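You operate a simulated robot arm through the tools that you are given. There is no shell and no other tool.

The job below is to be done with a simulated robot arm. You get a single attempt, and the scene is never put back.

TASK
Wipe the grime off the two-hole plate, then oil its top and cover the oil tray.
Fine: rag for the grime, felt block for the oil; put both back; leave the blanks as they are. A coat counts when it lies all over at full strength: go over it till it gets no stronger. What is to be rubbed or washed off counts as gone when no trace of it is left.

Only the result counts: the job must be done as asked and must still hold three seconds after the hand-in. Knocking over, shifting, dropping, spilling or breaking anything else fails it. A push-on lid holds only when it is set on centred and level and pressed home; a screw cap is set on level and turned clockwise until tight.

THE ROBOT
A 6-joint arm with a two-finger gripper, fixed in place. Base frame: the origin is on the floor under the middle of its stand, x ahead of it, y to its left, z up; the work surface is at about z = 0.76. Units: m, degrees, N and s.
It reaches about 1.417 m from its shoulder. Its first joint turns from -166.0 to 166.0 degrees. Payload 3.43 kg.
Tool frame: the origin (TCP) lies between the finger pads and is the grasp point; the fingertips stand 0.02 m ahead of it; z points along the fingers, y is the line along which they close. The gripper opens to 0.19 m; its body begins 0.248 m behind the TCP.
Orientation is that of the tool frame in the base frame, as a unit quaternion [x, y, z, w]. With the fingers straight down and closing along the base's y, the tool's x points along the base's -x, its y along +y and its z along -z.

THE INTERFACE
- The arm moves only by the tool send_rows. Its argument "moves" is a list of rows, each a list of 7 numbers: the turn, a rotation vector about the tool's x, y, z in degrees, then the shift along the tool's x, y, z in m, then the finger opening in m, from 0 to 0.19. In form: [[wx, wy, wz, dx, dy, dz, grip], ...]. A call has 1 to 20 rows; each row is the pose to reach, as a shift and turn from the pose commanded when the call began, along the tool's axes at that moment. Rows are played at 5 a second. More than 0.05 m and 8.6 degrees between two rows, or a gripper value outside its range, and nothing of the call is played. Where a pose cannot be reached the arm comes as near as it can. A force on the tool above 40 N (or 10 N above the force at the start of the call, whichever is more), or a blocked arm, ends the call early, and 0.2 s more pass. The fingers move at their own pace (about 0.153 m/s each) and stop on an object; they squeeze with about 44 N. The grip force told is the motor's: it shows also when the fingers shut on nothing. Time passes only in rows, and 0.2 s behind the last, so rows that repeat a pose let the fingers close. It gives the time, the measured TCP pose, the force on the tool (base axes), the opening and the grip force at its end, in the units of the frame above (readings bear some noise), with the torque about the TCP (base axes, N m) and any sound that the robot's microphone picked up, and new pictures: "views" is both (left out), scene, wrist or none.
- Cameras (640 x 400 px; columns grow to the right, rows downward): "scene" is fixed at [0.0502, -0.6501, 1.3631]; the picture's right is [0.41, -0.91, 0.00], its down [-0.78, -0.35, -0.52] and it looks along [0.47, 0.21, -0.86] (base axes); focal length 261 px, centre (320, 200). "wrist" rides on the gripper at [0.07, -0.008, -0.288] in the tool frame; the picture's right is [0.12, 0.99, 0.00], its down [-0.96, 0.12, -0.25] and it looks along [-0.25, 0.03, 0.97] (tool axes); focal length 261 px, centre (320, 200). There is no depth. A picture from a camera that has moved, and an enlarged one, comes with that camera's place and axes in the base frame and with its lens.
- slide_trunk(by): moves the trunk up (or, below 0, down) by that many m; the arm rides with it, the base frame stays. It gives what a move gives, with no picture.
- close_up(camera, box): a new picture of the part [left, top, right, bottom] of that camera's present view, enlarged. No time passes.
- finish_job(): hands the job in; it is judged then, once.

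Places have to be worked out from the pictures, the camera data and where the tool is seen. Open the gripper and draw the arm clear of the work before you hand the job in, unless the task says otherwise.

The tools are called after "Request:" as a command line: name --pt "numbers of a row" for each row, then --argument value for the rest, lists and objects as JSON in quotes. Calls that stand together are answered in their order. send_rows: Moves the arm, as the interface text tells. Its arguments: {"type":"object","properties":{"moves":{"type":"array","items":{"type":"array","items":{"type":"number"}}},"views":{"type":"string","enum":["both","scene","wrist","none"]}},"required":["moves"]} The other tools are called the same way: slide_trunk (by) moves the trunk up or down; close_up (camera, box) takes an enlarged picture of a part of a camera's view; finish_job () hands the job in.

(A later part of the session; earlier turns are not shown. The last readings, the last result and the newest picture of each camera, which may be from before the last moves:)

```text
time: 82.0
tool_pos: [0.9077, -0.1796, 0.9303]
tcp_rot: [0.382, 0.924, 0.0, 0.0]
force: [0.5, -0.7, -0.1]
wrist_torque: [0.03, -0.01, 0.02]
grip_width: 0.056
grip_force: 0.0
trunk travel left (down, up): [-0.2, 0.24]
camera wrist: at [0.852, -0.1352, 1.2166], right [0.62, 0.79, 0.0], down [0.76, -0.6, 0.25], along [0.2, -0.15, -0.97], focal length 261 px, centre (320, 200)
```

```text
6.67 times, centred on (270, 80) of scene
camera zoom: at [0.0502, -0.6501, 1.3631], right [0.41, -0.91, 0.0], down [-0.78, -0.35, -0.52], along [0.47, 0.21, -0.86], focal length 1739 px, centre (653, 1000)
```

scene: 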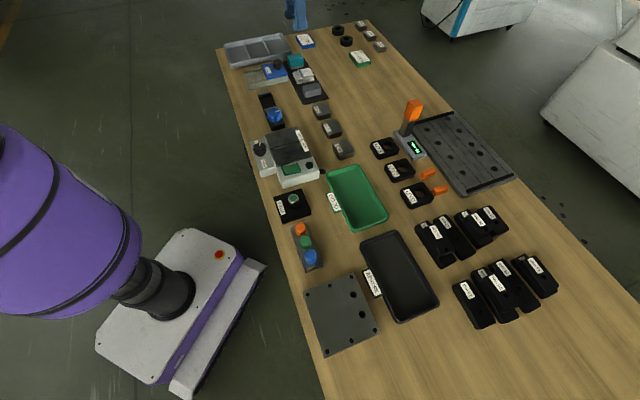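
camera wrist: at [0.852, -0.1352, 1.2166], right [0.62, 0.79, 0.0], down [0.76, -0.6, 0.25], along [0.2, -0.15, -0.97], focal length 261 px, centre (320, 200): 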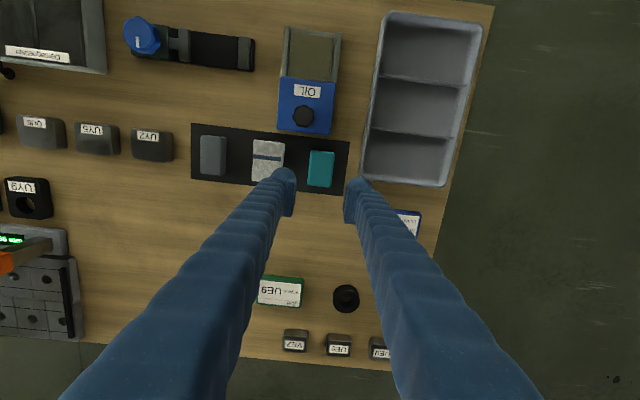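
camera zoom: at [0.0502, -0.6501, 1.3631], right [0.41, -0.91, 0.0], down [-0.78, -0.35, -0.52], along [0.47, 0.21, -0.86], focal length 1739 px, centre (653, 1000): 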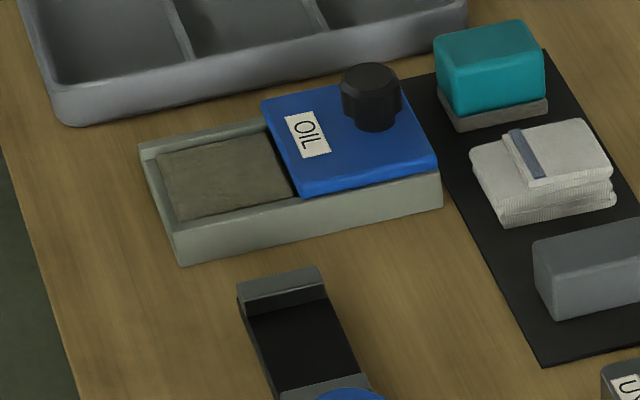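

The felt block centre is 17.6 mm ahead along tool x. I keep an 8 mm offset so the outer finger stays clear of the grey tray's corner, and descend with the fingers at 52 mm.

Request:
send_rows --pt "0 0 0 0.0096 0.0003 0.0 0.052" --pt "0 0 0 0.0096 0.0003 0.04 0.052" --pt "0 0 0 0.0096 0.0003 0.08 0.052" --pt "0 0 0 0.0096 0.0003 0.1 0.052" --pt "0 0 0 0.0096 0.0003 0.1 0.052" --views "both"

Request:
close_up --camera "wrist" --box '[240, 110, 420, 230]'

Request:
close_up --camera "scene" --box '[270, 40, 330, 85]'

```text
time: 83.2
tool_pos: [0.9007, -0.1733, 0.8275]
tcp_rot: [0.383, 0.924, 0.001, 0.001]
force: [-0.4, 0.2, -0.3]
wrist_torque: [0.01, 0.05, 0.04]
grip_width: 0.0522
grip_force: 0.1
trunk travel left (down, up): [-0.2, 0.24]
camera wrist: at [0.8445, -0.1287, 1.1143], right [0.62, 0.79, 0.0], down [0.76, -0.6, 0.25], along [0.2, -0.15, -0.97], focal length 261 px, centre (320, 200)
```

scene: 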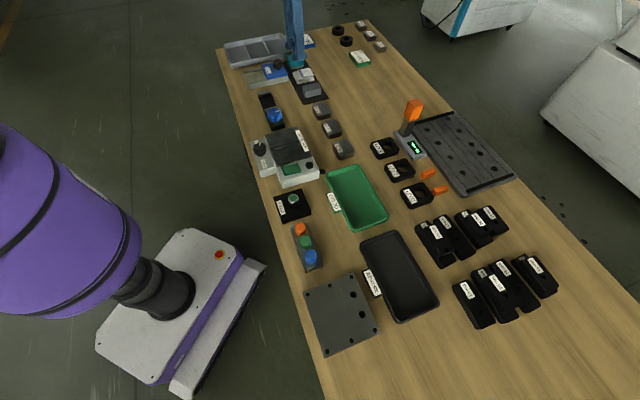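
wrist: 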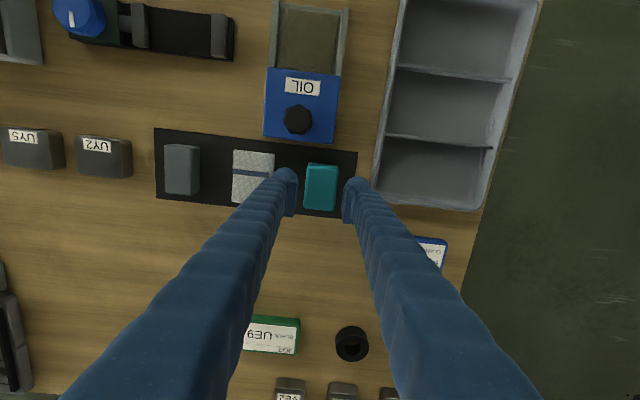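

```text
3.33 times, centred on (330, 170) of wrist
camera zoom: at [0.8445, -0.1287, 1.1143], right [0.62, 0.79, 0.0], down [0.76, -0.6, 0.25], along [0.2, -0.15, -0.97], focal length 869 px, centre (287, 300)
```

zoom: 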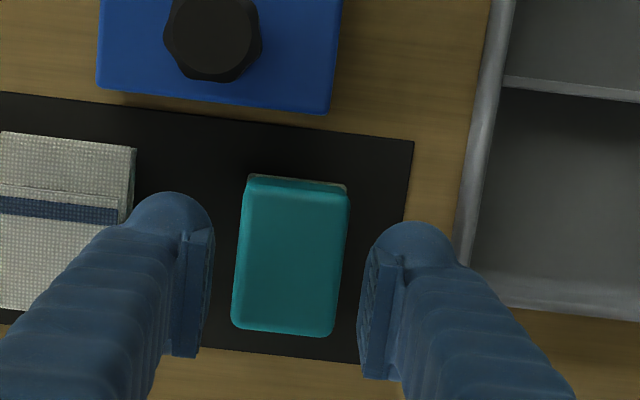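

```text
8.89 times, centred on (300, 62) of scene
camera zoom: at [0.0502, -0.6501, 1.3631], right [0.41, -0.91, 0.0], down [-0.78, -0.35, -0.52], along [0.47, 0.21, -0.86], focal length 2319 px, centre (498, 1422)
```

zoom: 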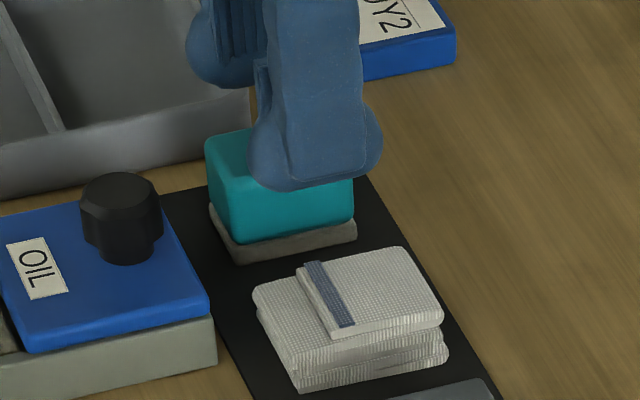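

The outer finger is close to the grey tray's corner. I narrow the opening to 45 mm, shift 7 mm further from the corner, and check again before going down.

Request:
send_rows --pt "0 0 0 -0.007 0 0 0.045" --pt "0 0 0 -0.007 0 0 0.045" --pt "0 0 0 -0.007 0 0.01 0.045" --pt "0 0 0 -0.007 0 0.01 0.045" --views "wrist"

Request:
close_up --camera "wrist" --box '[260, 130, 400, 230]'

Request:
close_up --camera "scene" --box '[270, 40, 330, 85]'

```text
time: 84.2
tool_pos: [0.9051, -0.1774, 0.8176]
tcp_rot: [0.382, 0.924, 0.001, 0.001]
force: [0.7, 0.0, 0.3]
wrist_torque: [0.0, 0.03, 0.02]
grip_width: 0.0451
grip_force: 0.0
trunk travel left (down, up): [-0.2, 0.24]
camera wrist: at [0.8489, -0.1333, 1.1046], right [0.62, 0.79, 0.0], down [0.76, -0.6, 0.25], along [0.2, -0.15, -0.97], focal length 261 px, centre (320, 200)
```

wrist: 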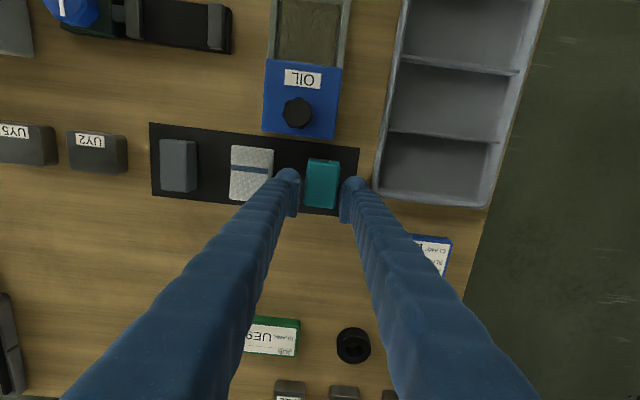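

```text
4.00 times, centred on (330, 180) of wrist
camera zoom: at [0.8489, -0.1333, 1.1046], right [0.62, 0.79, 0.0], down [0.76, -0.6, 0.25], along [0.2, -0.15, -0.97], focal length 1043 px, centre (280, 280)
```

zoom: 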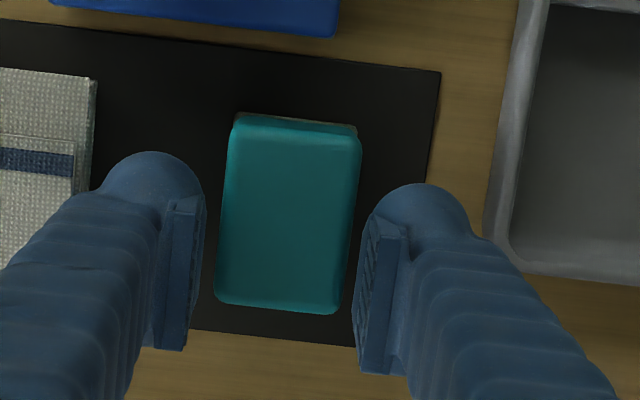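

```text
8.89 times, centred on (300, 62) of scene
camera zoom: at [0.0502, -0.6501, 1.3631], right [0.41, -0.91, 0.0], down [-0.78, -0.35, -0.52], along [0.47, 0.21, -0.86], focal length 2319 px, centre (498, 1422)
```

zoom: 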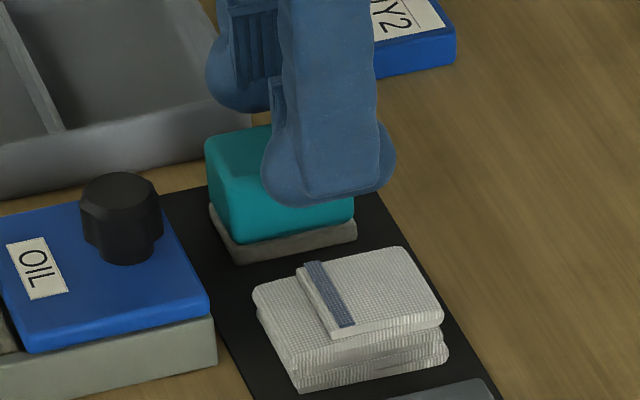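

The gap to the tray corner is now about 4–5 mm and the fingers straddle the block cleanly. I go down 20 mm and close.

Request:
send_rows --pt "0 0 0 0 0 0.007 0.045" --pt "0 0 0 0 0 0.014 0.045" --pt "0 0 0 0 0 0.02 0.045" --pt "0 0 0 0 0 0.0205 0.045" --pt "0 0 0 0 0 0.0205 0.04" --pt "0 0 0 0 0 0.0205 0.03" --pt "0 0 0 0 0 0.0205 0.01" --pt "0 0 0 0 0 0.0205 0.01" --views "wrist"

Request:
close_up --camera "wrist" --box '[260, 130, 400, 230]'

Request:
close_up --camera "scene" --box '[270, 40, 330, 85]'

```text
time: 86.0
tool_pos: [0.9042, -0.1784, 0.7963]
tcp_rot: [0.383, 0.924, 0.0, 0.0]
force: [0.2, -0.7, -0.5]
wrist_torque: [0.02, 0.01, -0.03]
grip_width: 0.0384
grip_force: 44.1
trunk travel left (down, up): [-0.2, 0.24]
camera wrist: at [0.8487, -0.1339, 1.084], right [0.62, 0.79, 0.0], down [0.76, -0.6, 0.25], along [0.2, -0.15, -0.97], focal length 261 px, centre (320, 200)
```

wrist: 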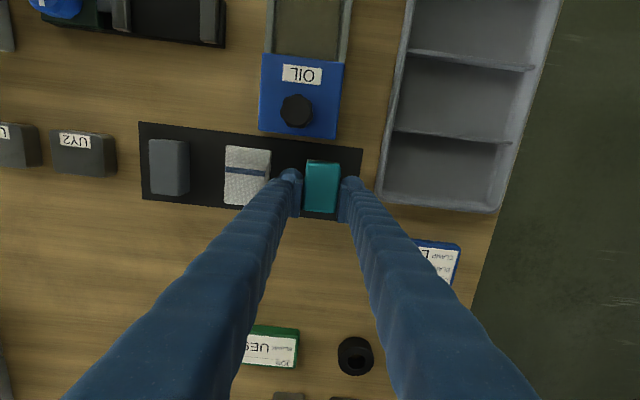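

```text
4.00 times, centred on (330, 180) of wrist
camera zoom: at [0.8487, -0.1339, 1.084], right [0.62, 0.79, 0.0], down [0.76, -0.6, 0.25], along [0.2, -0.15, -0.97], focal length 1043 px, centre (280, 280)
```

zoom: 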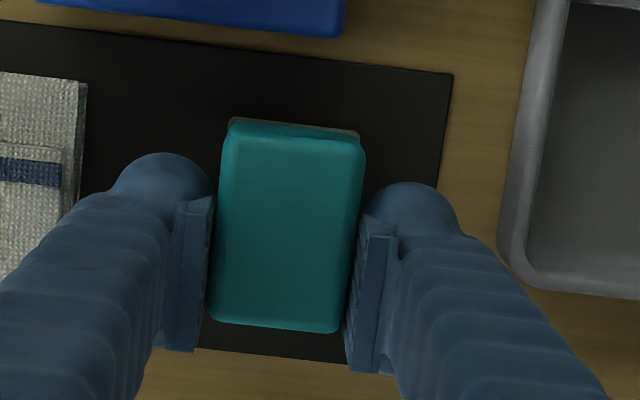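

```text
8.89 times, centred on (300, 62) of scene
camera zoom: at [0.0502, -0.6501, 1.3631], right [0.41, -0.91, 0.0], down [-0.78, -0.35, -0.52], along [0.47, 0.21, -0.86], focal length 2319 px, centre (498, 1422)
```

zoom: 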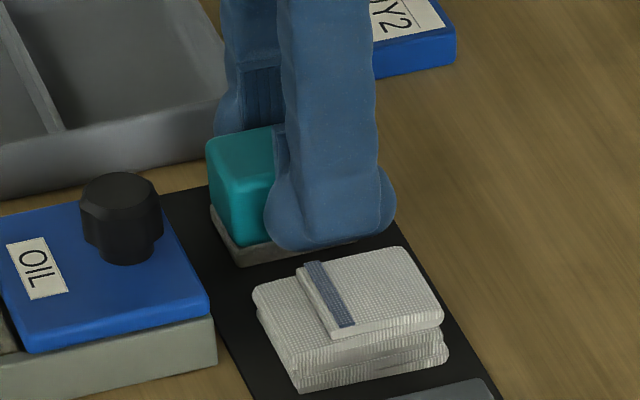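

The felt block is gripped at 38.4 mm; its home is TCP (0.9042, -0.1784), commanded z 0.797. I do a slow test lift.

Request:
send_rows --pt "0 0 0 0 0 -0.003 0.01" --pt "0 0 0 0 0 -0.006 0.01" --pt "0 0 0 0 0 -0.01 0.01" --pt "0 0 0 0 0 -0.015 0.01" --pt "0 0 0 0 0 -0.03 0.01" --pt "0 0 0 0 0 -0.05 0.01" --pt "0 0 0 0 0 -0.05 0.01" --views "both"

Request:
close_up --camera "scene" --box '[270, 30, 330, 85]'

Request:
close_up --camera "wrist" --box '[240, 30, 420, 230]'

```text
time: 87.6
tool_pos: [0.9049, -0.179, 0.8464]
tcp_rot: [0.382, 0.924, 0.001, 0.001]
force: [-0.1, -0.7, -0.9]
wrist_torque: [-0.02, -0.02, -0.01]
grip_width: 0.0384
grip_force: 43.8
trunk travel left (down, up): [-0.2, 0.24]
camera wrist: at [0.849, -0.1341, 1.1342], right [0.62, 0.79, 0.0], down [0.76, -0.6, 0.25], along [0.2, -0.15, -0.97], focal length 261 px, centre (320, 200)
```

scene: 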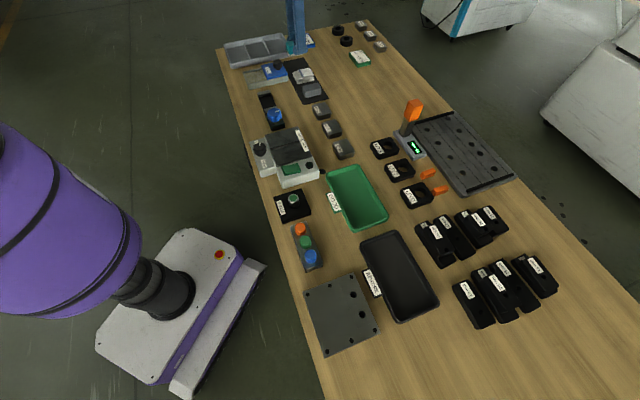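
wrist: 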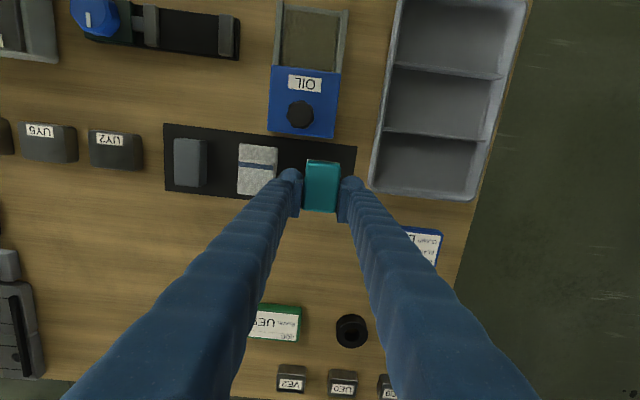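

```text
7.27 times, centred on (300, 58) of scene
camera zoom: at [0.0502, -0.6501, 1.3631], right [0.41, -0.91, 0.0], down [-0.78, -0.35, -0.52], along [0.47, 0.21, -0.86], focal length 1897 px, centre (466, 1236)
```

zoom: 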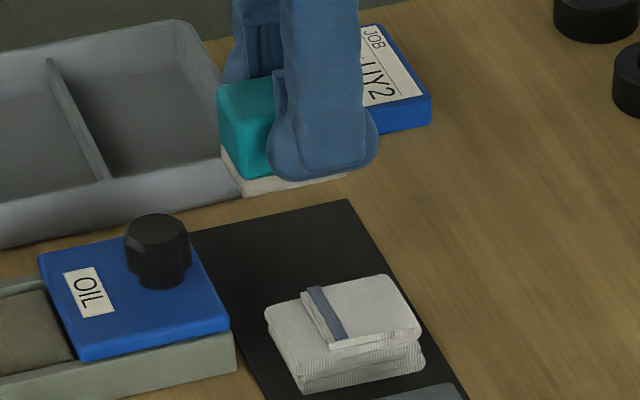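

```text
2.00 times, centred on (330, 130) of wrist
camera zoom: at [0.849, -0.1341, 1.1342], right [0.62, 0.79, 0.0], down [0.76, -0.6, 0.25], along [0.2, -0.15, -0.97], focal length 521 px, centre (300, 340)
```

zoom: 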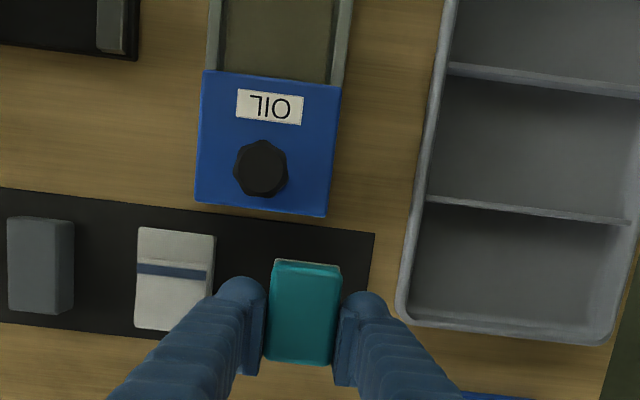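

The felt block lifts securely and its sole is white felt. I raise it over the knob's height and move it above the oil pad.

Request:
send_rows --pt "0 0 0 0 0 -0.03 0.01" --pt "0 0 0 0 0 -0.06 0.01" --pt "0 0 0 0.04 -0.008 -0.065 0.01" --pt "0 0 0 0.08 -0.016 -0.065 0.01" --pt "0 0 0 0.12 -0.024 -0.065 0.01" --pt "0 0 0 0.1631 -0.0322 -0.065 0.01" --pt "0 0 0 0.1631 -0.0322 -0.065 0.01" --views "both"

Request:
close_up --camera "wrist" --box '[240, 100, 400, 220]'

Request:
close_up --camera "scene" --box '[220, 30, 310, 100]'

```text
time: 89.2
tool_pos: [0.7677, -0.0848, 0.9094]
tcp_rot: [0.383, 0.924, 0.0, 0.001]
force: [0.2, 0.5, -0.7]
wrist_torque: [-0.09, 0.02, 0.01]
grip_width: 0.0383
grip_force: 44.0
trunk travel left (down, up): [-0.2, 0.24]
camera wrist: at [0.7121, -0.0405, 1.1976], right [0.62, 0.79, 0.0], down [0.76, -0.6, 0.25], along [0.2, -0.15, -0.97], focal length 261 px, centre (320, 200)
```

scene: 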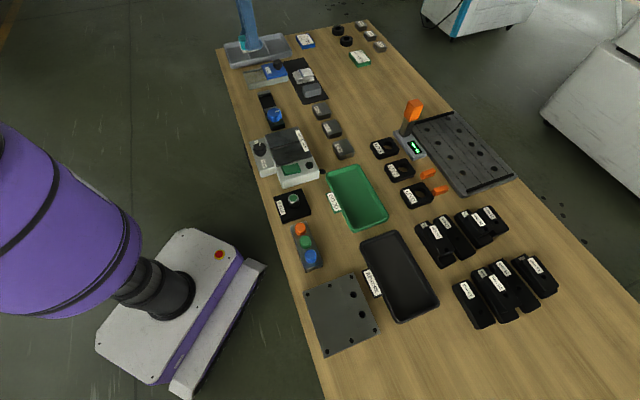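
wrist: 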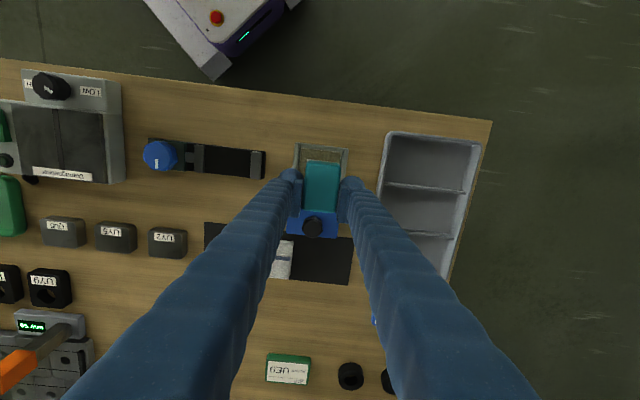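

```text
3.33 times, centred on (320, 160) of wrist
camera zoom: at [0.7121, -0.0405, 1.1976], right [0.62, 0.79, 0.0], down [0.76, -0.6, 0.25], along [0.2, -0.15, -0.97], focal length 869 px, centre (320, 333)
```

zoom: 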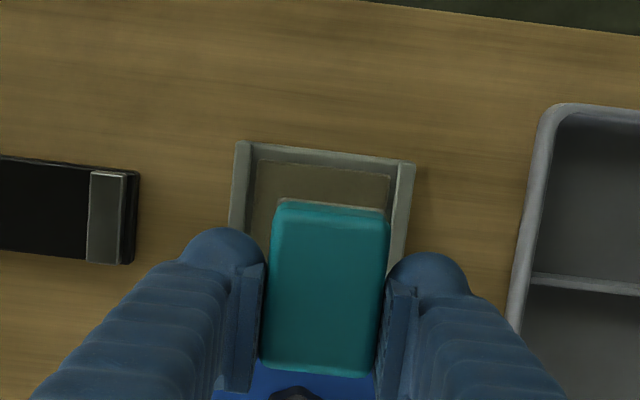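

```text
5.71 times, centred on (265, 65) of scene
camera zoom: at [0.0502, -0.6501, 1.3631], right [0.41, -0.91, 0.0], down [-0.78, -0.35, -0.52], along [0.47, 0.21, -0.86], focal length 1491 px, centre (634, 971)
```

zoom: 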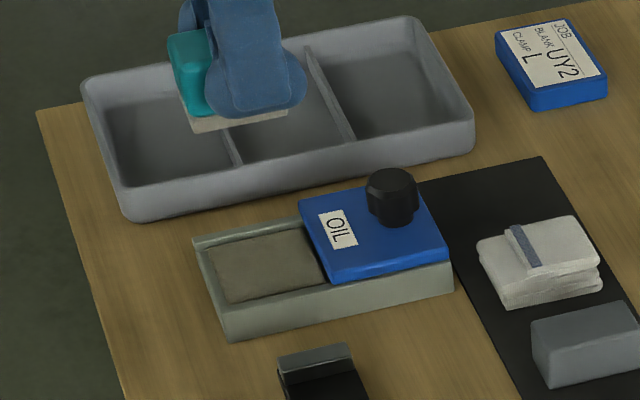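

The block lines up with the pad apart from 3 mm in y. I correct that and descend to a few mm above the pad.

Request:
send_rows --pt "0 0 0 0.002 -0.003 0.03 0.01" --pt "0 0 0 0.002 -0.003 0.06 0.01" --pt "0 0 0 0.002 -0.003 0.085 0.01" --pt "0 0 0 0.002 -0.003 0.094 0.01" --pt "0 0 0 0.002 -0.003 0.094 0.01" --views "both"

Request:
close_up --camera "wrist" --box '[240, 100, 400, 230]'

Request:
close_up --camera "scene" --box '[230, 40, 300, 95]'

```text
time: 90.4
tool_pos: [0.7644, -0.0865, 0.8174]
tcp_rot: [0.383, 0.924, 0.0, 0.001]
force: [-0.4, 0.3, -0.1]
wrist_torque: [0.03, -0.02, -0.02]
grip_width: 0.0384
grip_force: 44.3
trunk travel left (down, up): [-0.2, 0.24]
camera wrist: at [0.7084, -0.0422, 1.1044], right [0.62, 0.79, 0.0], down [0.76, -0.6, 0.25], along [0.2, -0.15, -0.97], focal length 261 px, centre (320, 200)
```

scene: 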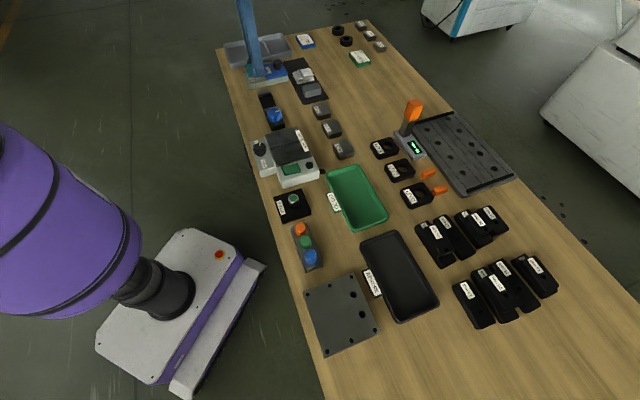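
wrist: 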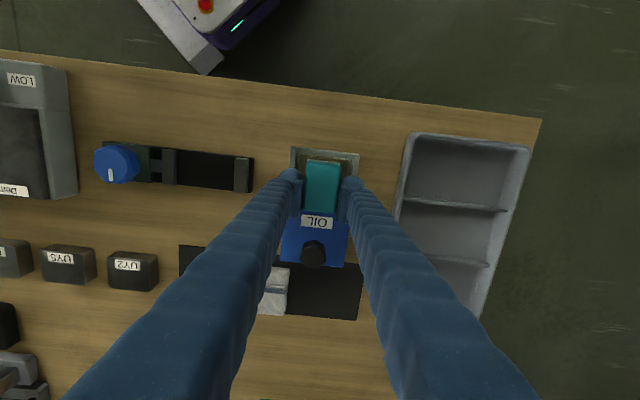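

```text
3.08 times, centred on (320, 165) of wrist
camera zoom: at [0.7084, -0.0422, 1.1044], right [0.62, 0.79, 0.0], down [0.76, -0.6, 0.25], along [0.2, -0.15, -0.97], focal length 802 px, centre (320, 308)
```

zoom: 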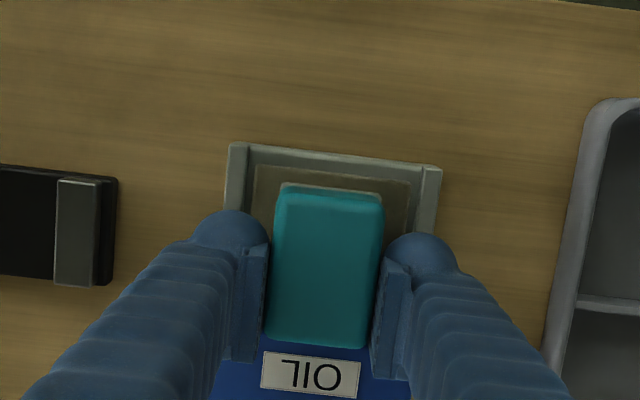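

```text
7.27 times, centred on (265, 68) of scene
camera zoom: at [0.0502, -0.6501, 1.3631], right [0.41, -0.91, 0.0], down [-0.78, -0.35, -0.52], along [0.47, 0.21, -0.86], focal length 1897 px, centre (720, 1164)
```

zoom: 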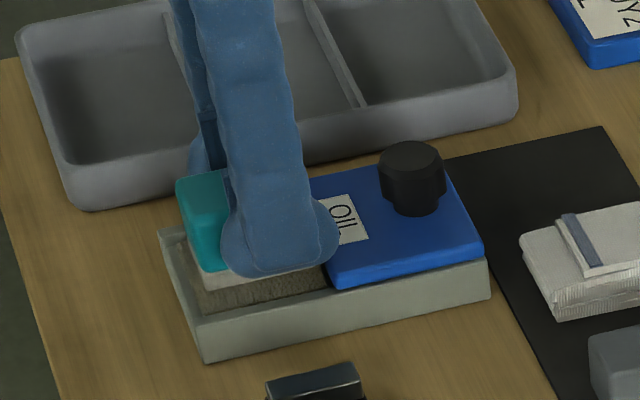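

The sole hovers just above the oil pad, clear of the lid and rails. I lower in small steps until it presses on the pad.

Request:
send_rows --pt "0 0 0 0 0 0.002 0.01" --pt "0 0 0 0 0 0.004 0.01" --pt "0 0 0 0 0 0.006 0.01" --pt "0 0 0 0 0 0.006 0.01" --pt "0 0 0 0 0 0.006 0.01" --views "none"

```text
time: 91.6
tool_pos: [0.7638, -0.0865, 0.8136]
tcp_rot: [0.383, 0.924, 0.001, 0.002]
force: [0.9, 2.5, 20.3]
wrist_torque: [0.25, 0.24, -0.02]
grip_width: 0.0384
grip_force: 43.7
trunk travel left (down, up): [-0.2, 0.24]
```

The sole presses on the soaked pad with 20 N. I ease off 1 mm, rub gently ±6 mm in y to soak it, then lift and look.

Request:
send_rows --pt "0 0 0 0 0 -0.001 0.01" --pt "0 0 0 0 0.003 -0.001 0.01" --pt "0 0 0 0 0.006 -0.001 0.01" --pt "0 0 0 0 0.002 -0.001 0.01" --pt "0 0 0 0 -0.002 -0.001 0.01" --pt "0 0 0 0 -0.006 -0.001 0.01" --pt "0 0 0 0 -0.003 -0.001 0.01" --pt "0 0 0 0 0 -0.001 0.01" --pt "0 0 0 0 0 -0.001 0.01" --pt "0 0 0 0 0 -0.015 0.01" --pt "0 0 0 0 0 -0.05 0.01" --pt "0 0 0 0 0 -0.09 0.01" --pt "0 0 0 0 0 -0.09 0.01" --views "both"

Request:
close_up --camera "scene" --box '[220, 20, 310, 95]'

Request:
close_up --camera "wrist" --box '[240, 100, 400, 230]'

```text
time: 94.4
tool_pos: [0.7656, -0.0881, 0.9022]
tcp_rot: [0.382, 0.924, 0.0, 0.0]
force: [-0.2, 0.3, -0.7]
wrist_torque: [-0.01, -0.01, 0.0]
grip_width: 0.0384
grip_force: 43.8
trunk travel left (down, up): [-0.2, 0.24]
camera wrist: at [0.7089, -0.0435, 1.1897], right [0.62, 0.79, 0.0], down [0.76, -0.6, 0.25], along [0.2, -0.15, -0.97], focal length 261 px, centre (320, 200)
```

scene: 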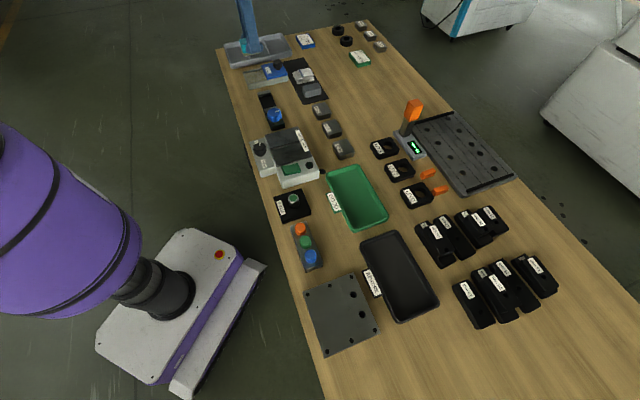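
wrist: 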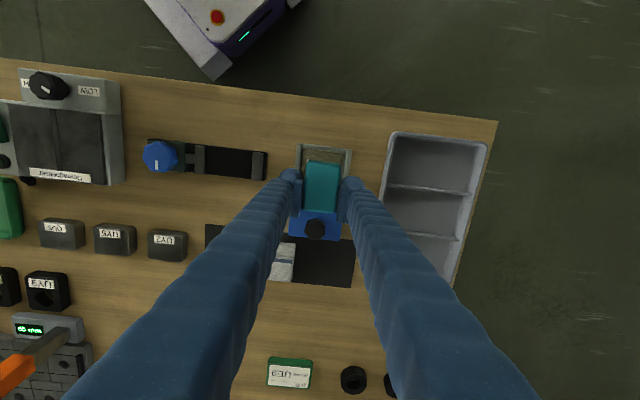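

```text
5.33 times, centred on (265, 58) of scene
camera zoom: at [0.0502, -0.6501, 1.3631], right [0.41, -0.91, 0.0], down [-0.78, -0.35, -0.52], along [0.47, 0.21, -0.86], focal length 1391 px, centre (613, 960)
```

zoom: 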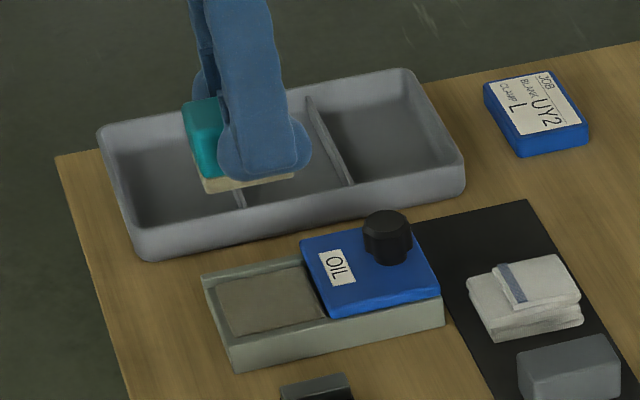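

```text
3.08 times, centred on (320, 165) of wrist
camera zoom: at [0.7089, -0.0435, 1.1897], right [0.62, 0.79, 0.0], down [0.76, -0.6, 0.25], along [0.2, -0.15, -0.97], focal length 802 px, centre (320, 308)
```

zoom: 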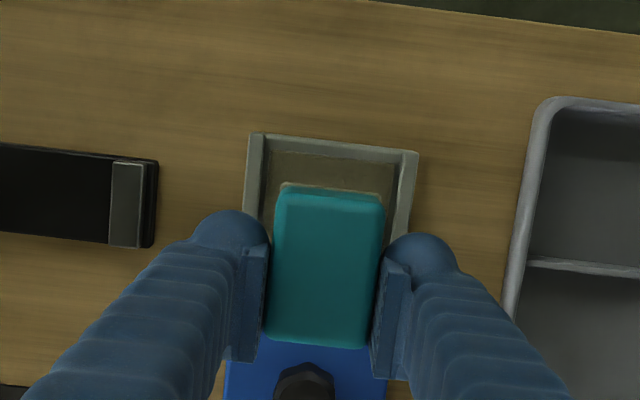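

The sole has taken on the oil's yellowish tint. I raise it, turn the tool 90° again and fly to the plate.

Request:
send_rows --pt "0 0 0 0 0 -0.03 0.01" --pt "0 0 0 0 0 -0.06 0.01" --pt "0 0 5 0.0023 -0.0476 -0.06 0.01" --pt "0 0 10 0.0046 -0.0952 -0.06 0.01" --pt "0 0 15 0.0069 -0.1428 -0.06 0.01" --pt "0 0 20 0.0092 -0.1904 -0.06 0.01" --pt "0 0 25 0.0115 -0.238 -0.06 0.01" --pt "0 0 30 0.0138 -0.2856 -0.06 0.01" --pt "0 0 35 0.0161 -0.3332 -0.06 0.01" --pt "0 0 40 0.0184 -0.3808 -0.06 0.01" --pt "0 0 45 0.0207 -0.4285 -0.06 0.01" --pt "0 0 50 0.023 -0.4761 -0.06 0.01" --pt "0 0 55 0.0253 -0.5237 -0.06 0.01" --pt "0 0 60 0.0276 -0.5713 -0.06 0.01" --pt "0 0 65 0.0299 -0.6189 -0.06 0.01" --pt "0 0 70 0.0322 -0.6665 -0.06 0.01" --pt "0 0 75 0.0345 -0.7141 -0.06 0.01" --pt "0 0 80 0.0368 -0.7617 -0.06 0.01" --pt "0 0 85 0.0391 -0.8093 -0.06 0.01" --pt "0 0 90 0.0414 -0.8569 -0.06 0.01" --views "both"

Request:
close_up --camera "wrist" --box '[250, 110, 410, 230]'

```text
time: 98.6
tool_pos: [0.1276, -0.6635, 0.9616]
tcp_rot: [0.924, 0.382, 0.001, 0.0]
force: [0.2, -0.2, -0.3]
wrist_torque: [-0.03, -0.07, -0.01]
grip_width: 0.0384
grip_force: 43.7
trunk travel left (down, up): [-0.2, 0.24]
camera wrist: at [0.1702, -0.6079, 1.249], right [0.79, -0.62, 0.0], down [-0.6, -0.76, 0.25], along [-0.15, -0.19, -0.97], focal length 261 px, centre (320, 200)
```

scene: 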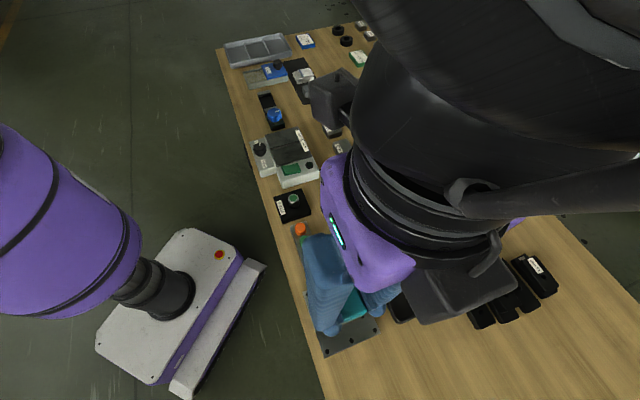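
wrist: 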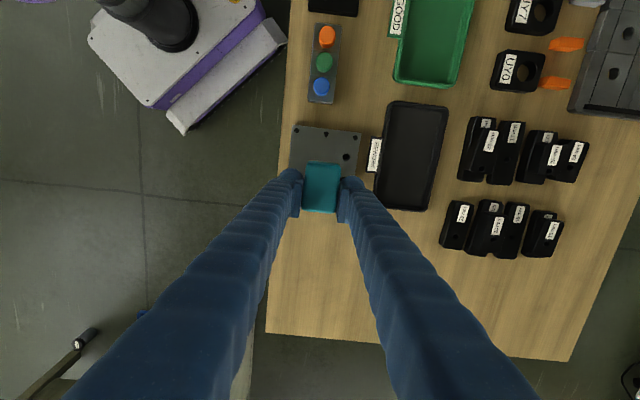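

```text
3.33 times, centred on (330, 170) of wrist
camera zoom: at [0.1702, -0.6079, 1.249], right [0.79, -0.62, 0.0], down [-0.6, -0.76, 0.25], along [-0.15, -0.19, -0.97], focal length 869 px, centre (287, 300)
```

zoom: 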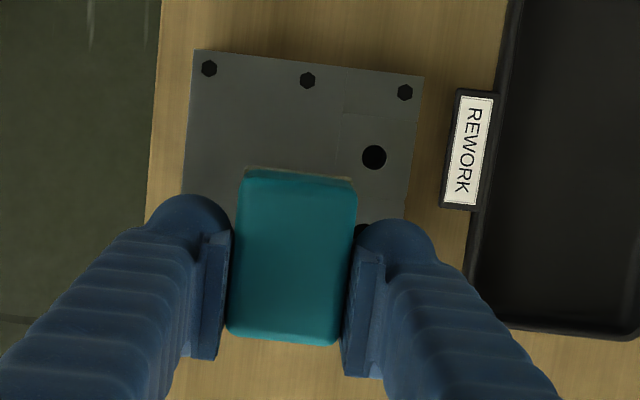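

The block hangs over the plate as planned. I move to the -e1 half and descend to about 4 mm above the plate.

Request:
send_rows --pt "0 0 0 -0.015 0.0025 0.02 0.01" --pt "0 0 0 -0.029 0.0025 0.05 0.01" --pt "0 0 0 -0.029 0.0025 0.09 0.01" --pt "0 0 0 -0.029 0.0025 0.12 0.01" --pt "0 0 0 -0.029 0.0025 0.134 0.01" --pt "0 0 0 -0.029 0.0025 0.137 0.01" --pt "0 0 0 -0.029 0.0025 0.137 0.01" --views "wrist"

Request:
close_up --camera "wrist" --box '[240, 90, 420, 240]'

```text
time: 100.2
tool_pos: [0.1087, -0.686, 0.8246]
tcp_rot: [0.924, 0.383, 0.001, 0.001]
force: [0.8, -0.5, -0.6]
wrist_torque: [-0.02, -0.01, 0.03]
grip_width: 0.0382
grip_force: 43.6
trunk travel left (down, up): [-0.2, 0.24]
camera wrist: at [0.1527, -0.6289, 1.1117], right [0.79, -0.62, 0.0], down [-0.6, -0.76, 0.25], along [-0.15, -0.19, -0.97], focal length 261 px, centre (320, 200)
```

wrist: 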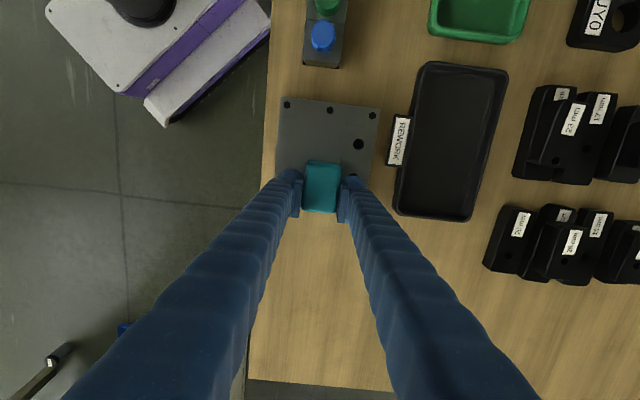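

```text
2.67 times, centred on (330, 165) of wrist
camera zoom: at [0.1527, -0.6289, 1.1117], right [0.79, -0.62, 0.0], down [-0.6, -0.76, 0.25], along [-0.15, -0.19, -0.97], focal length 695 px, centre (293, 293)
```

zoom: 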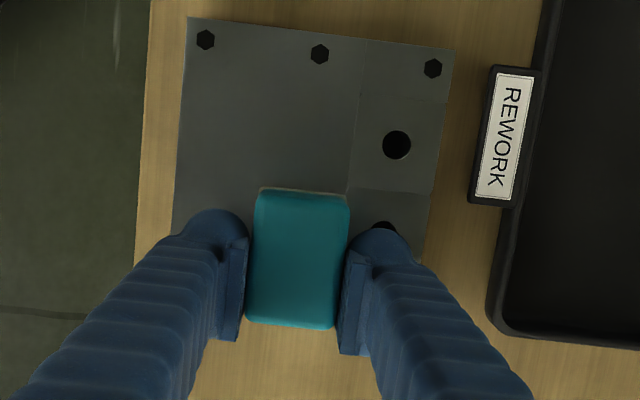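

Now I lower in 1 mm steps until the felt touches the plate.

Request:
send_rows --pt "0 0 0 0 0 0.001 0.01" --pt "0 0 0 0 0 0.002 0.01" --pt "0 0 0 0 0 0.003 0.01" --pt "0 0 0 0 0 0.003 0.01" --pt "0 0 0 0 0 0.003 0.01" --views "none"

```text
time: 101.4
tool_pos: [0.1082, -0.6853, 0.8213]
tcp_rot: [0.924, 0.382, 0.002, 0.0]
force: [-0.2, -0.2, 0.0]
wrist_torque: [0.0, 0.01, -0.01]
grip_width: 0.0383
grip_force: 43.1
trunk travel left (down, up): [-0.2, 0.24]
```

Request:
send_rows --pt "0 0 0 0 0 0.0007 0.01" --pt "0 0 0 0 0 0.0014 0.01" --pt "0 0 0 0 0 0.0014 0.01" --pt "0 0 0 0 0 0.0014 0.01" --views "none"

```text
time: 102.4
tool_pos: [0.1086, -0.685, 0.819]
tcp_rot: [0.924, 0.382, 0.002, 0.001]
force: [0.0, 0.3, -0.1]
wrist_torque: [0.01, 0.03, -0.02]
grip_width: 0.0385
grip_force: 43.7
trunk travel left (down, up): [-0.2, 0.24]
```

No contact yet at 0.8204; I continue down in fractions of a millimetre.

Request:
send_rows --pt "0 0 0 0 0 0.0007 0.01" --pt "0 0 0 0 0 0.0014 0.01" --pt "0 0 0 0 0 0.0014 0.01" --pt "0 0 0 0 0 0.0014 0.01" --views "none"

```text
time: 103.4
tool_pos: [0.1095, -0.6849, 0.8206]
tcp_rot: [0.924, 0.383, 0.001, 0.0]
force: [-1.3, 2.7, 16.3]
wrist_torque: [0.04, 0.1, 0.02]
grip_width: 0.0381
grip_force: 43.9
trunk travel left (down, up): [-0.2, 0.24]
```

The felt presses with 16 N. I ease off half a millimetre and make a slow stroke along e1 and back, offset by 12 mm.

Request:
send_rows --pt "0 0 0 0.007 0 -0.0005 0.01" --pt "0 0 0 0.014 0 -0.0005 0.01" --pt "0 0 0 0.021 0 -0.0005 0.01" --pt "0 0 0 0.028 0 -0.0005 0.01" --pt "0 0 0 0.035 0 -0.0005 0.01" --pt "0 0 0 0.042 0 -0.0005 0.01" --pt "0 0 0 0.049 0 -0.0005 0.01" --pt "0 0 0 0.056 0 -0.0005 0.01" --pt "0 0 0 0.063 0 -0.0005 0.01" --pt "0 0 0 0.07 0 -0.0005 0.01" --pt "0 0 0 0.07 -0.006 -0.0005 0.01" --pt "0 0 0 0.07 -0.012 -0.0005 0.01" --pt "0 0 0 0.063 -0.012 -0.0005 0.01" --pt "0 0 0 0.056 -0.012 -0.0005 0.01" --pt "0 0 0 0.049 -0.012 -0.0005 0.01" --pt "0 0 0 0.042 -0.012 -0.0005 0.01" --pt "0 0 0 0.035 -0.012 -0.0005 0.01" --pt "0 0 0 0.028 -0.012 -0.0005 0.01" --pt "0 0 0 0.021 -0.012 -0.0005 0.01" --pt "0 0 0 0.014 -0.012 -0.0005 0.01" --views "wrist"

Request:
close_up --camera "wrist" --box '[240, 90, 420, 260]'

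```text
time: 107.6
tool_pos: [0.1105, -0.6664, 0.8191]
tcp_rot: [0.924, 0.382, 0.002, 0.0]
force: [0.8, 1.9, 9.8]
wrist_torque: [0.02, 0.03, 0.01]
grip_width: 0.0386
grip_force: 44.1
trunk travel left (down, up): [-0.2, 0.24]
camera wrist: at [0.1543, -0.6109, 1.1065], right [0.79, -0.62, 0.0], down [-0.6, -0.76, 0.25], along [-0.15, -0.19, -0.97], focal length 261 px, centre (320, 200)
```

wrist: 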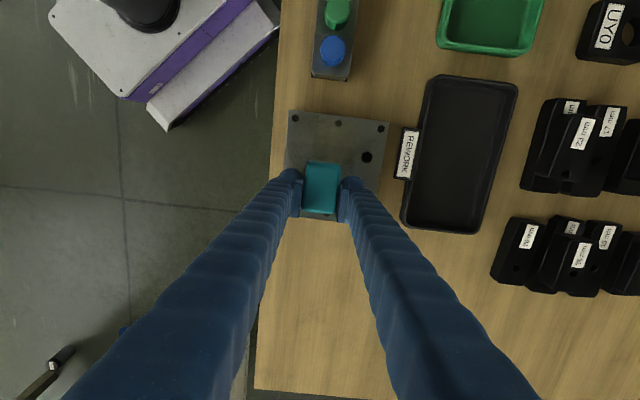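

```text
2.35 times, centred on (330, 175) of wrist
camera zoom: at [0.1543, -0.6109, 1.1065], right [0.79, -0.62, 0.0], down [-0.6, -0.76, 0.25], along [-0.15, -0.19, -0.97], focal length 613 px, centre (296, 259)
```

zoom: 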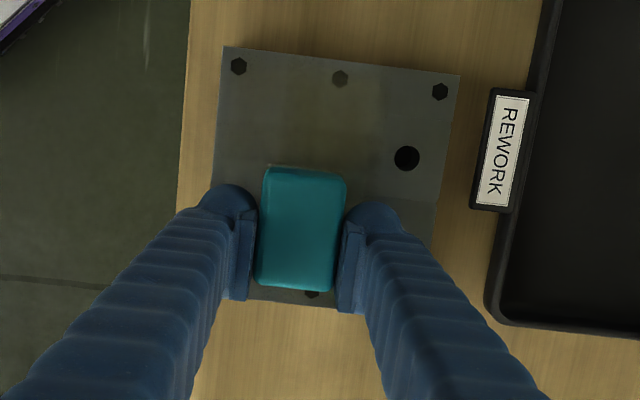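

An oil film shows clearly along the centre. I carry on with slow overlapping strokes toward the +e2 side.

Request:
send_rows --pt "0 0 0 -0.007 0 0 0.01" --pt "0 0 0 -0.014 0 0 0.01" --pt "0 0 0 -0.021 0 0 0.01" --pt "0 0 0 -0.028 0 0 0.01" --pt "0 0 0 -0.028 -0.007 0 0.01" --pt "0 0 0 -0.028 -0.014 0 0.01" --pt "0 0 0 -0.02 -0.014 0 0.01" --pt "0 0 0 -0.012 -0.014 0 0.01" --pt "0 0 0 -0.004 -0.014 0 0.01" --pt "0 0 0 0.004 -0.014 0 0.01" --pt "0 0 0 0.012 -0.014 0 0.01" --pt "0 0 0 0.02 -0.014 0 0.01" --pt "0 0 0 0.028 -0.014 0 0.01" --pt "0 0 0 0.036 -0.014 0 0.01" --pt "0 0 0 0.044 -0.014 0 0.01" --pt "0 0 0 0.052 -0.014 0 0.01" --pt "0 0 0 0.06 -0.014 0 0.01" --pt "0 0 0 0.06 -0.021 0 0.01" --pt "0 0 0 0.06 -0.028 0 0.01" --pt "0 0 0 0.06 -0.03 0 0.01" --views "wrist"

Request:
close_up --camera "wrist" --box '[230, 110, 420, 280]'

```text
time: 111.8
tool_pos: [0.1312, -0.6025, 0.8196]
tcp_rot: [0.924, 0.382, 0.001, 0.0]
force: [-0.7, 0.1, -1.1]
wrist_torque: [-0.04, -0.01, 0.0]
grip_width: 0.0382
grip_force: 44.6
trunk travel left (down, up): [-0.2, 0.24]
camera wrist: at [0.1748, -0.5468, 1.1068], right [0.79, -0.62, 0.0], down [-0.6, -0.76, 0.25], along [-0.15, -0.19, -0.97], focal length 261 px, centre (320, 200)
```

wrist: 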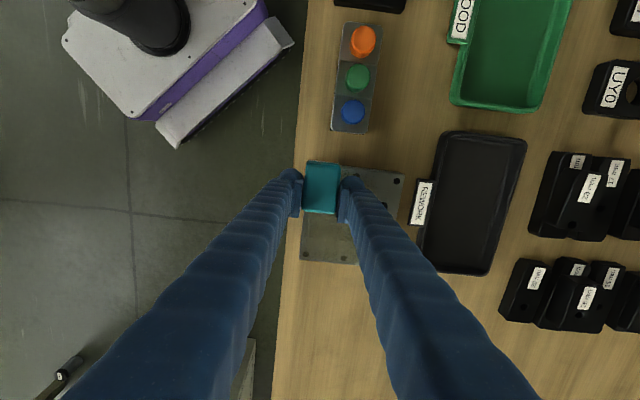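

```text
2.35 times, centred on (325, 195) of wrist
camera zoom: at [0.1748, -0.5468, 1.1068], right [0.79, -0.62, 0.0], down [-0.6, -0.76, 0.25], along [-0.15, -0.19, -0.97], focal length 613 px, centre (308, 212)
```

zoom: 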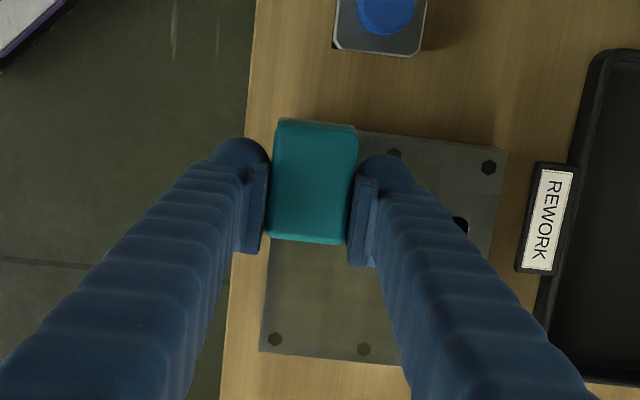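

Here the contact force has dropped to zero, since the tool is tilted a fraction of a degree. I level it by 0.15°, press 0.8 mm more, and check.

Request:
send_rows --pt "0 -0.15 0 0 0 0.0004 0.01" --pt "0 -0.15 0 0 0 0.0008 0.01" --pt "0 -0.15 0 0 0 0.0008 0.01" --pt "0 -0.15 0 0 0 0.0008 0.01" --views "none"

```text
time: 112.8
tool_pos: [0.1321, -0.6019, 0.8184]
tcp_rot: [0.924, 0.382, -0.001, 0.001]
force: [-1.1, 0.9, 17.2]
wrist_torque: [0.21, -0.16, 0.01]
grip_width: 0.0383
grip_force: 44.0
trunk travel left (down, up): [-0.2, 0.24]
```

17 N here; I ease off slightly and stroke back along the +e2 edge.

Request:
send_rows --pt "0 0 0 -0.008 0 -0.0004 0.01" --pt "0 0 0 -0.016 0 -0.0004 0.01" --pt "0 0 0 -0.024 0 -0.0004 0.01" --pt "0 0 0 -0.032 0 -0.0004 0.01" --pt "0 0 0 -0.04 0 -0.0004 0.01" --pt "0 0 0 -0.048 0 -0.0004 0.01" --pt "0 0 0 -0.056 0 -0.0004 0.01" --pt "0 0 0 -0.064 0 -0.0004 0.01" --pt "0 0 0 -0.072 0 -0.0004 0.01" --pt "0 0 0 -0.08 0 -0.0004 0.01" --pt "0 0 0 -0.09 0 -0.0004 0.01" --views "wrist"

Request:
close_up --camera "wrist" --box '[270, 80, 420, 240]'

```text
time: 115.2
tool_pos: [0.0675, -0.6664, 0.8192]
tcp_rot: [0.924, 0.383, 0.001, 0.001]
force: [0.3, -0.8, -1.0]
wrist_torque: [-0.01, 0.0, 0.0]
grip_width: 0.0383
grip_force: 43.6
trunk travel left (down, up): [-0.2, 0.24]
camera wrist: at [0.1112, -0.6109, 1.1065], right [0.79, -0.62, 0.0], down [-0.6, -0.76, 0.25], along [-0.15, -0.2, -0.97], focal length 261 px, centre (320, 200)
```

wrist: 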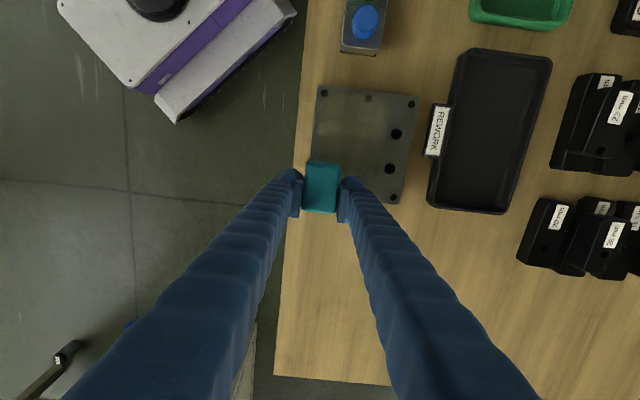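

```text
2.50 times, centred on (345, 160) of wrist
camera zoom: at [0.1112, -0.6109, 1.1065], right [0.79, -0.62, 0.0], down [-0.6, -0.76, 0.25], along [-0.15, -0.2, -0.97], focal length 652 px, centre (258, 300)
```

zoom: 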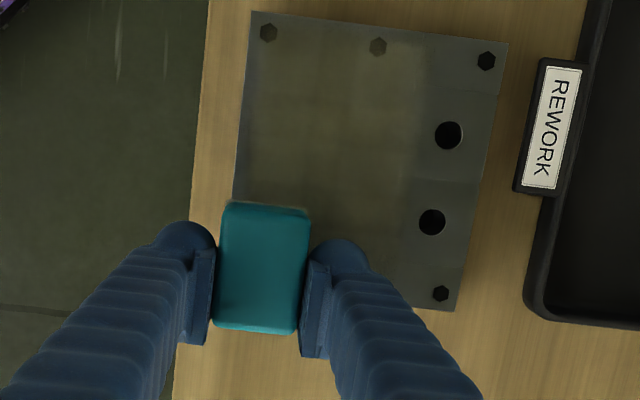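

The +e2 half has a visible coat. Contact was lost at this end, so I need firmer pressing; I lower 0.8 mm and check the force here.

Request:
send_rows --pt "0 0 0 0 0 0.0004 0.01" --pt "0 0 0 0 0 0.0008 0.01" --pt "0 0 0 0 0 0.0008 0.01" --pt "0 0 0 0 0 0.0008 0.01" --views "none"

```text
time: 116.2
tool_pos: [0.0685, -0.6674, 0.8198]
tcp_rot: [0.924, 0.383, -0.001, 0.002]
force: [-0.8, -0.9, 3.4]
wrist_torque: [-0.03, 0.01, 0.02]
grip_width: 0.0383
grip_force: 44.1
trunk travel left (down, up): [-0.2, 0.24]
```

The contact height seems to creep downward, so the block may be slipping upward in the grip. I zoom in to check how it sits between the fingers.

Request:
close_up --camera "wrist" --box '[260, 130, 400, 230]'

Request:
close_up --camera "scene" --box '[270, 280, 370, 370]'

```text
4.00 times, centred on (330, 180) of wrist
camera zoom: at [0.112, -0.6107, 1.106], right [0.79, -0.62, 0.0], down [-0.6, -0.76, 0.25], along [-0.15, -0.2, -0.97], focal length 1043 px, centre (280, 280)
```

zoom: 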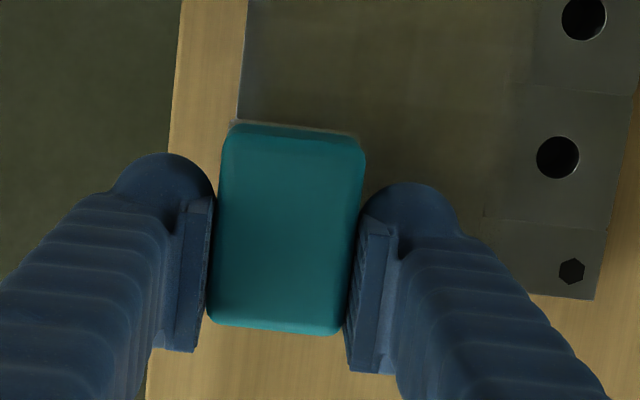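

```text
4.44 times, centred on (320, 325) of scene
camera zoom: at [0.0502, -0.6501, 1.3631], right [0.41, -0.91, 0.0], down [-0.78, -0.35, -0.52], along [0.47, 0.21, -0.86], focal length 1159 px, centre (320, -356)
```

zoom: 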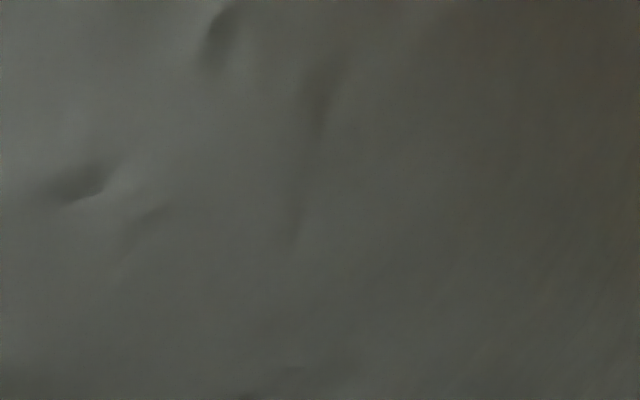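

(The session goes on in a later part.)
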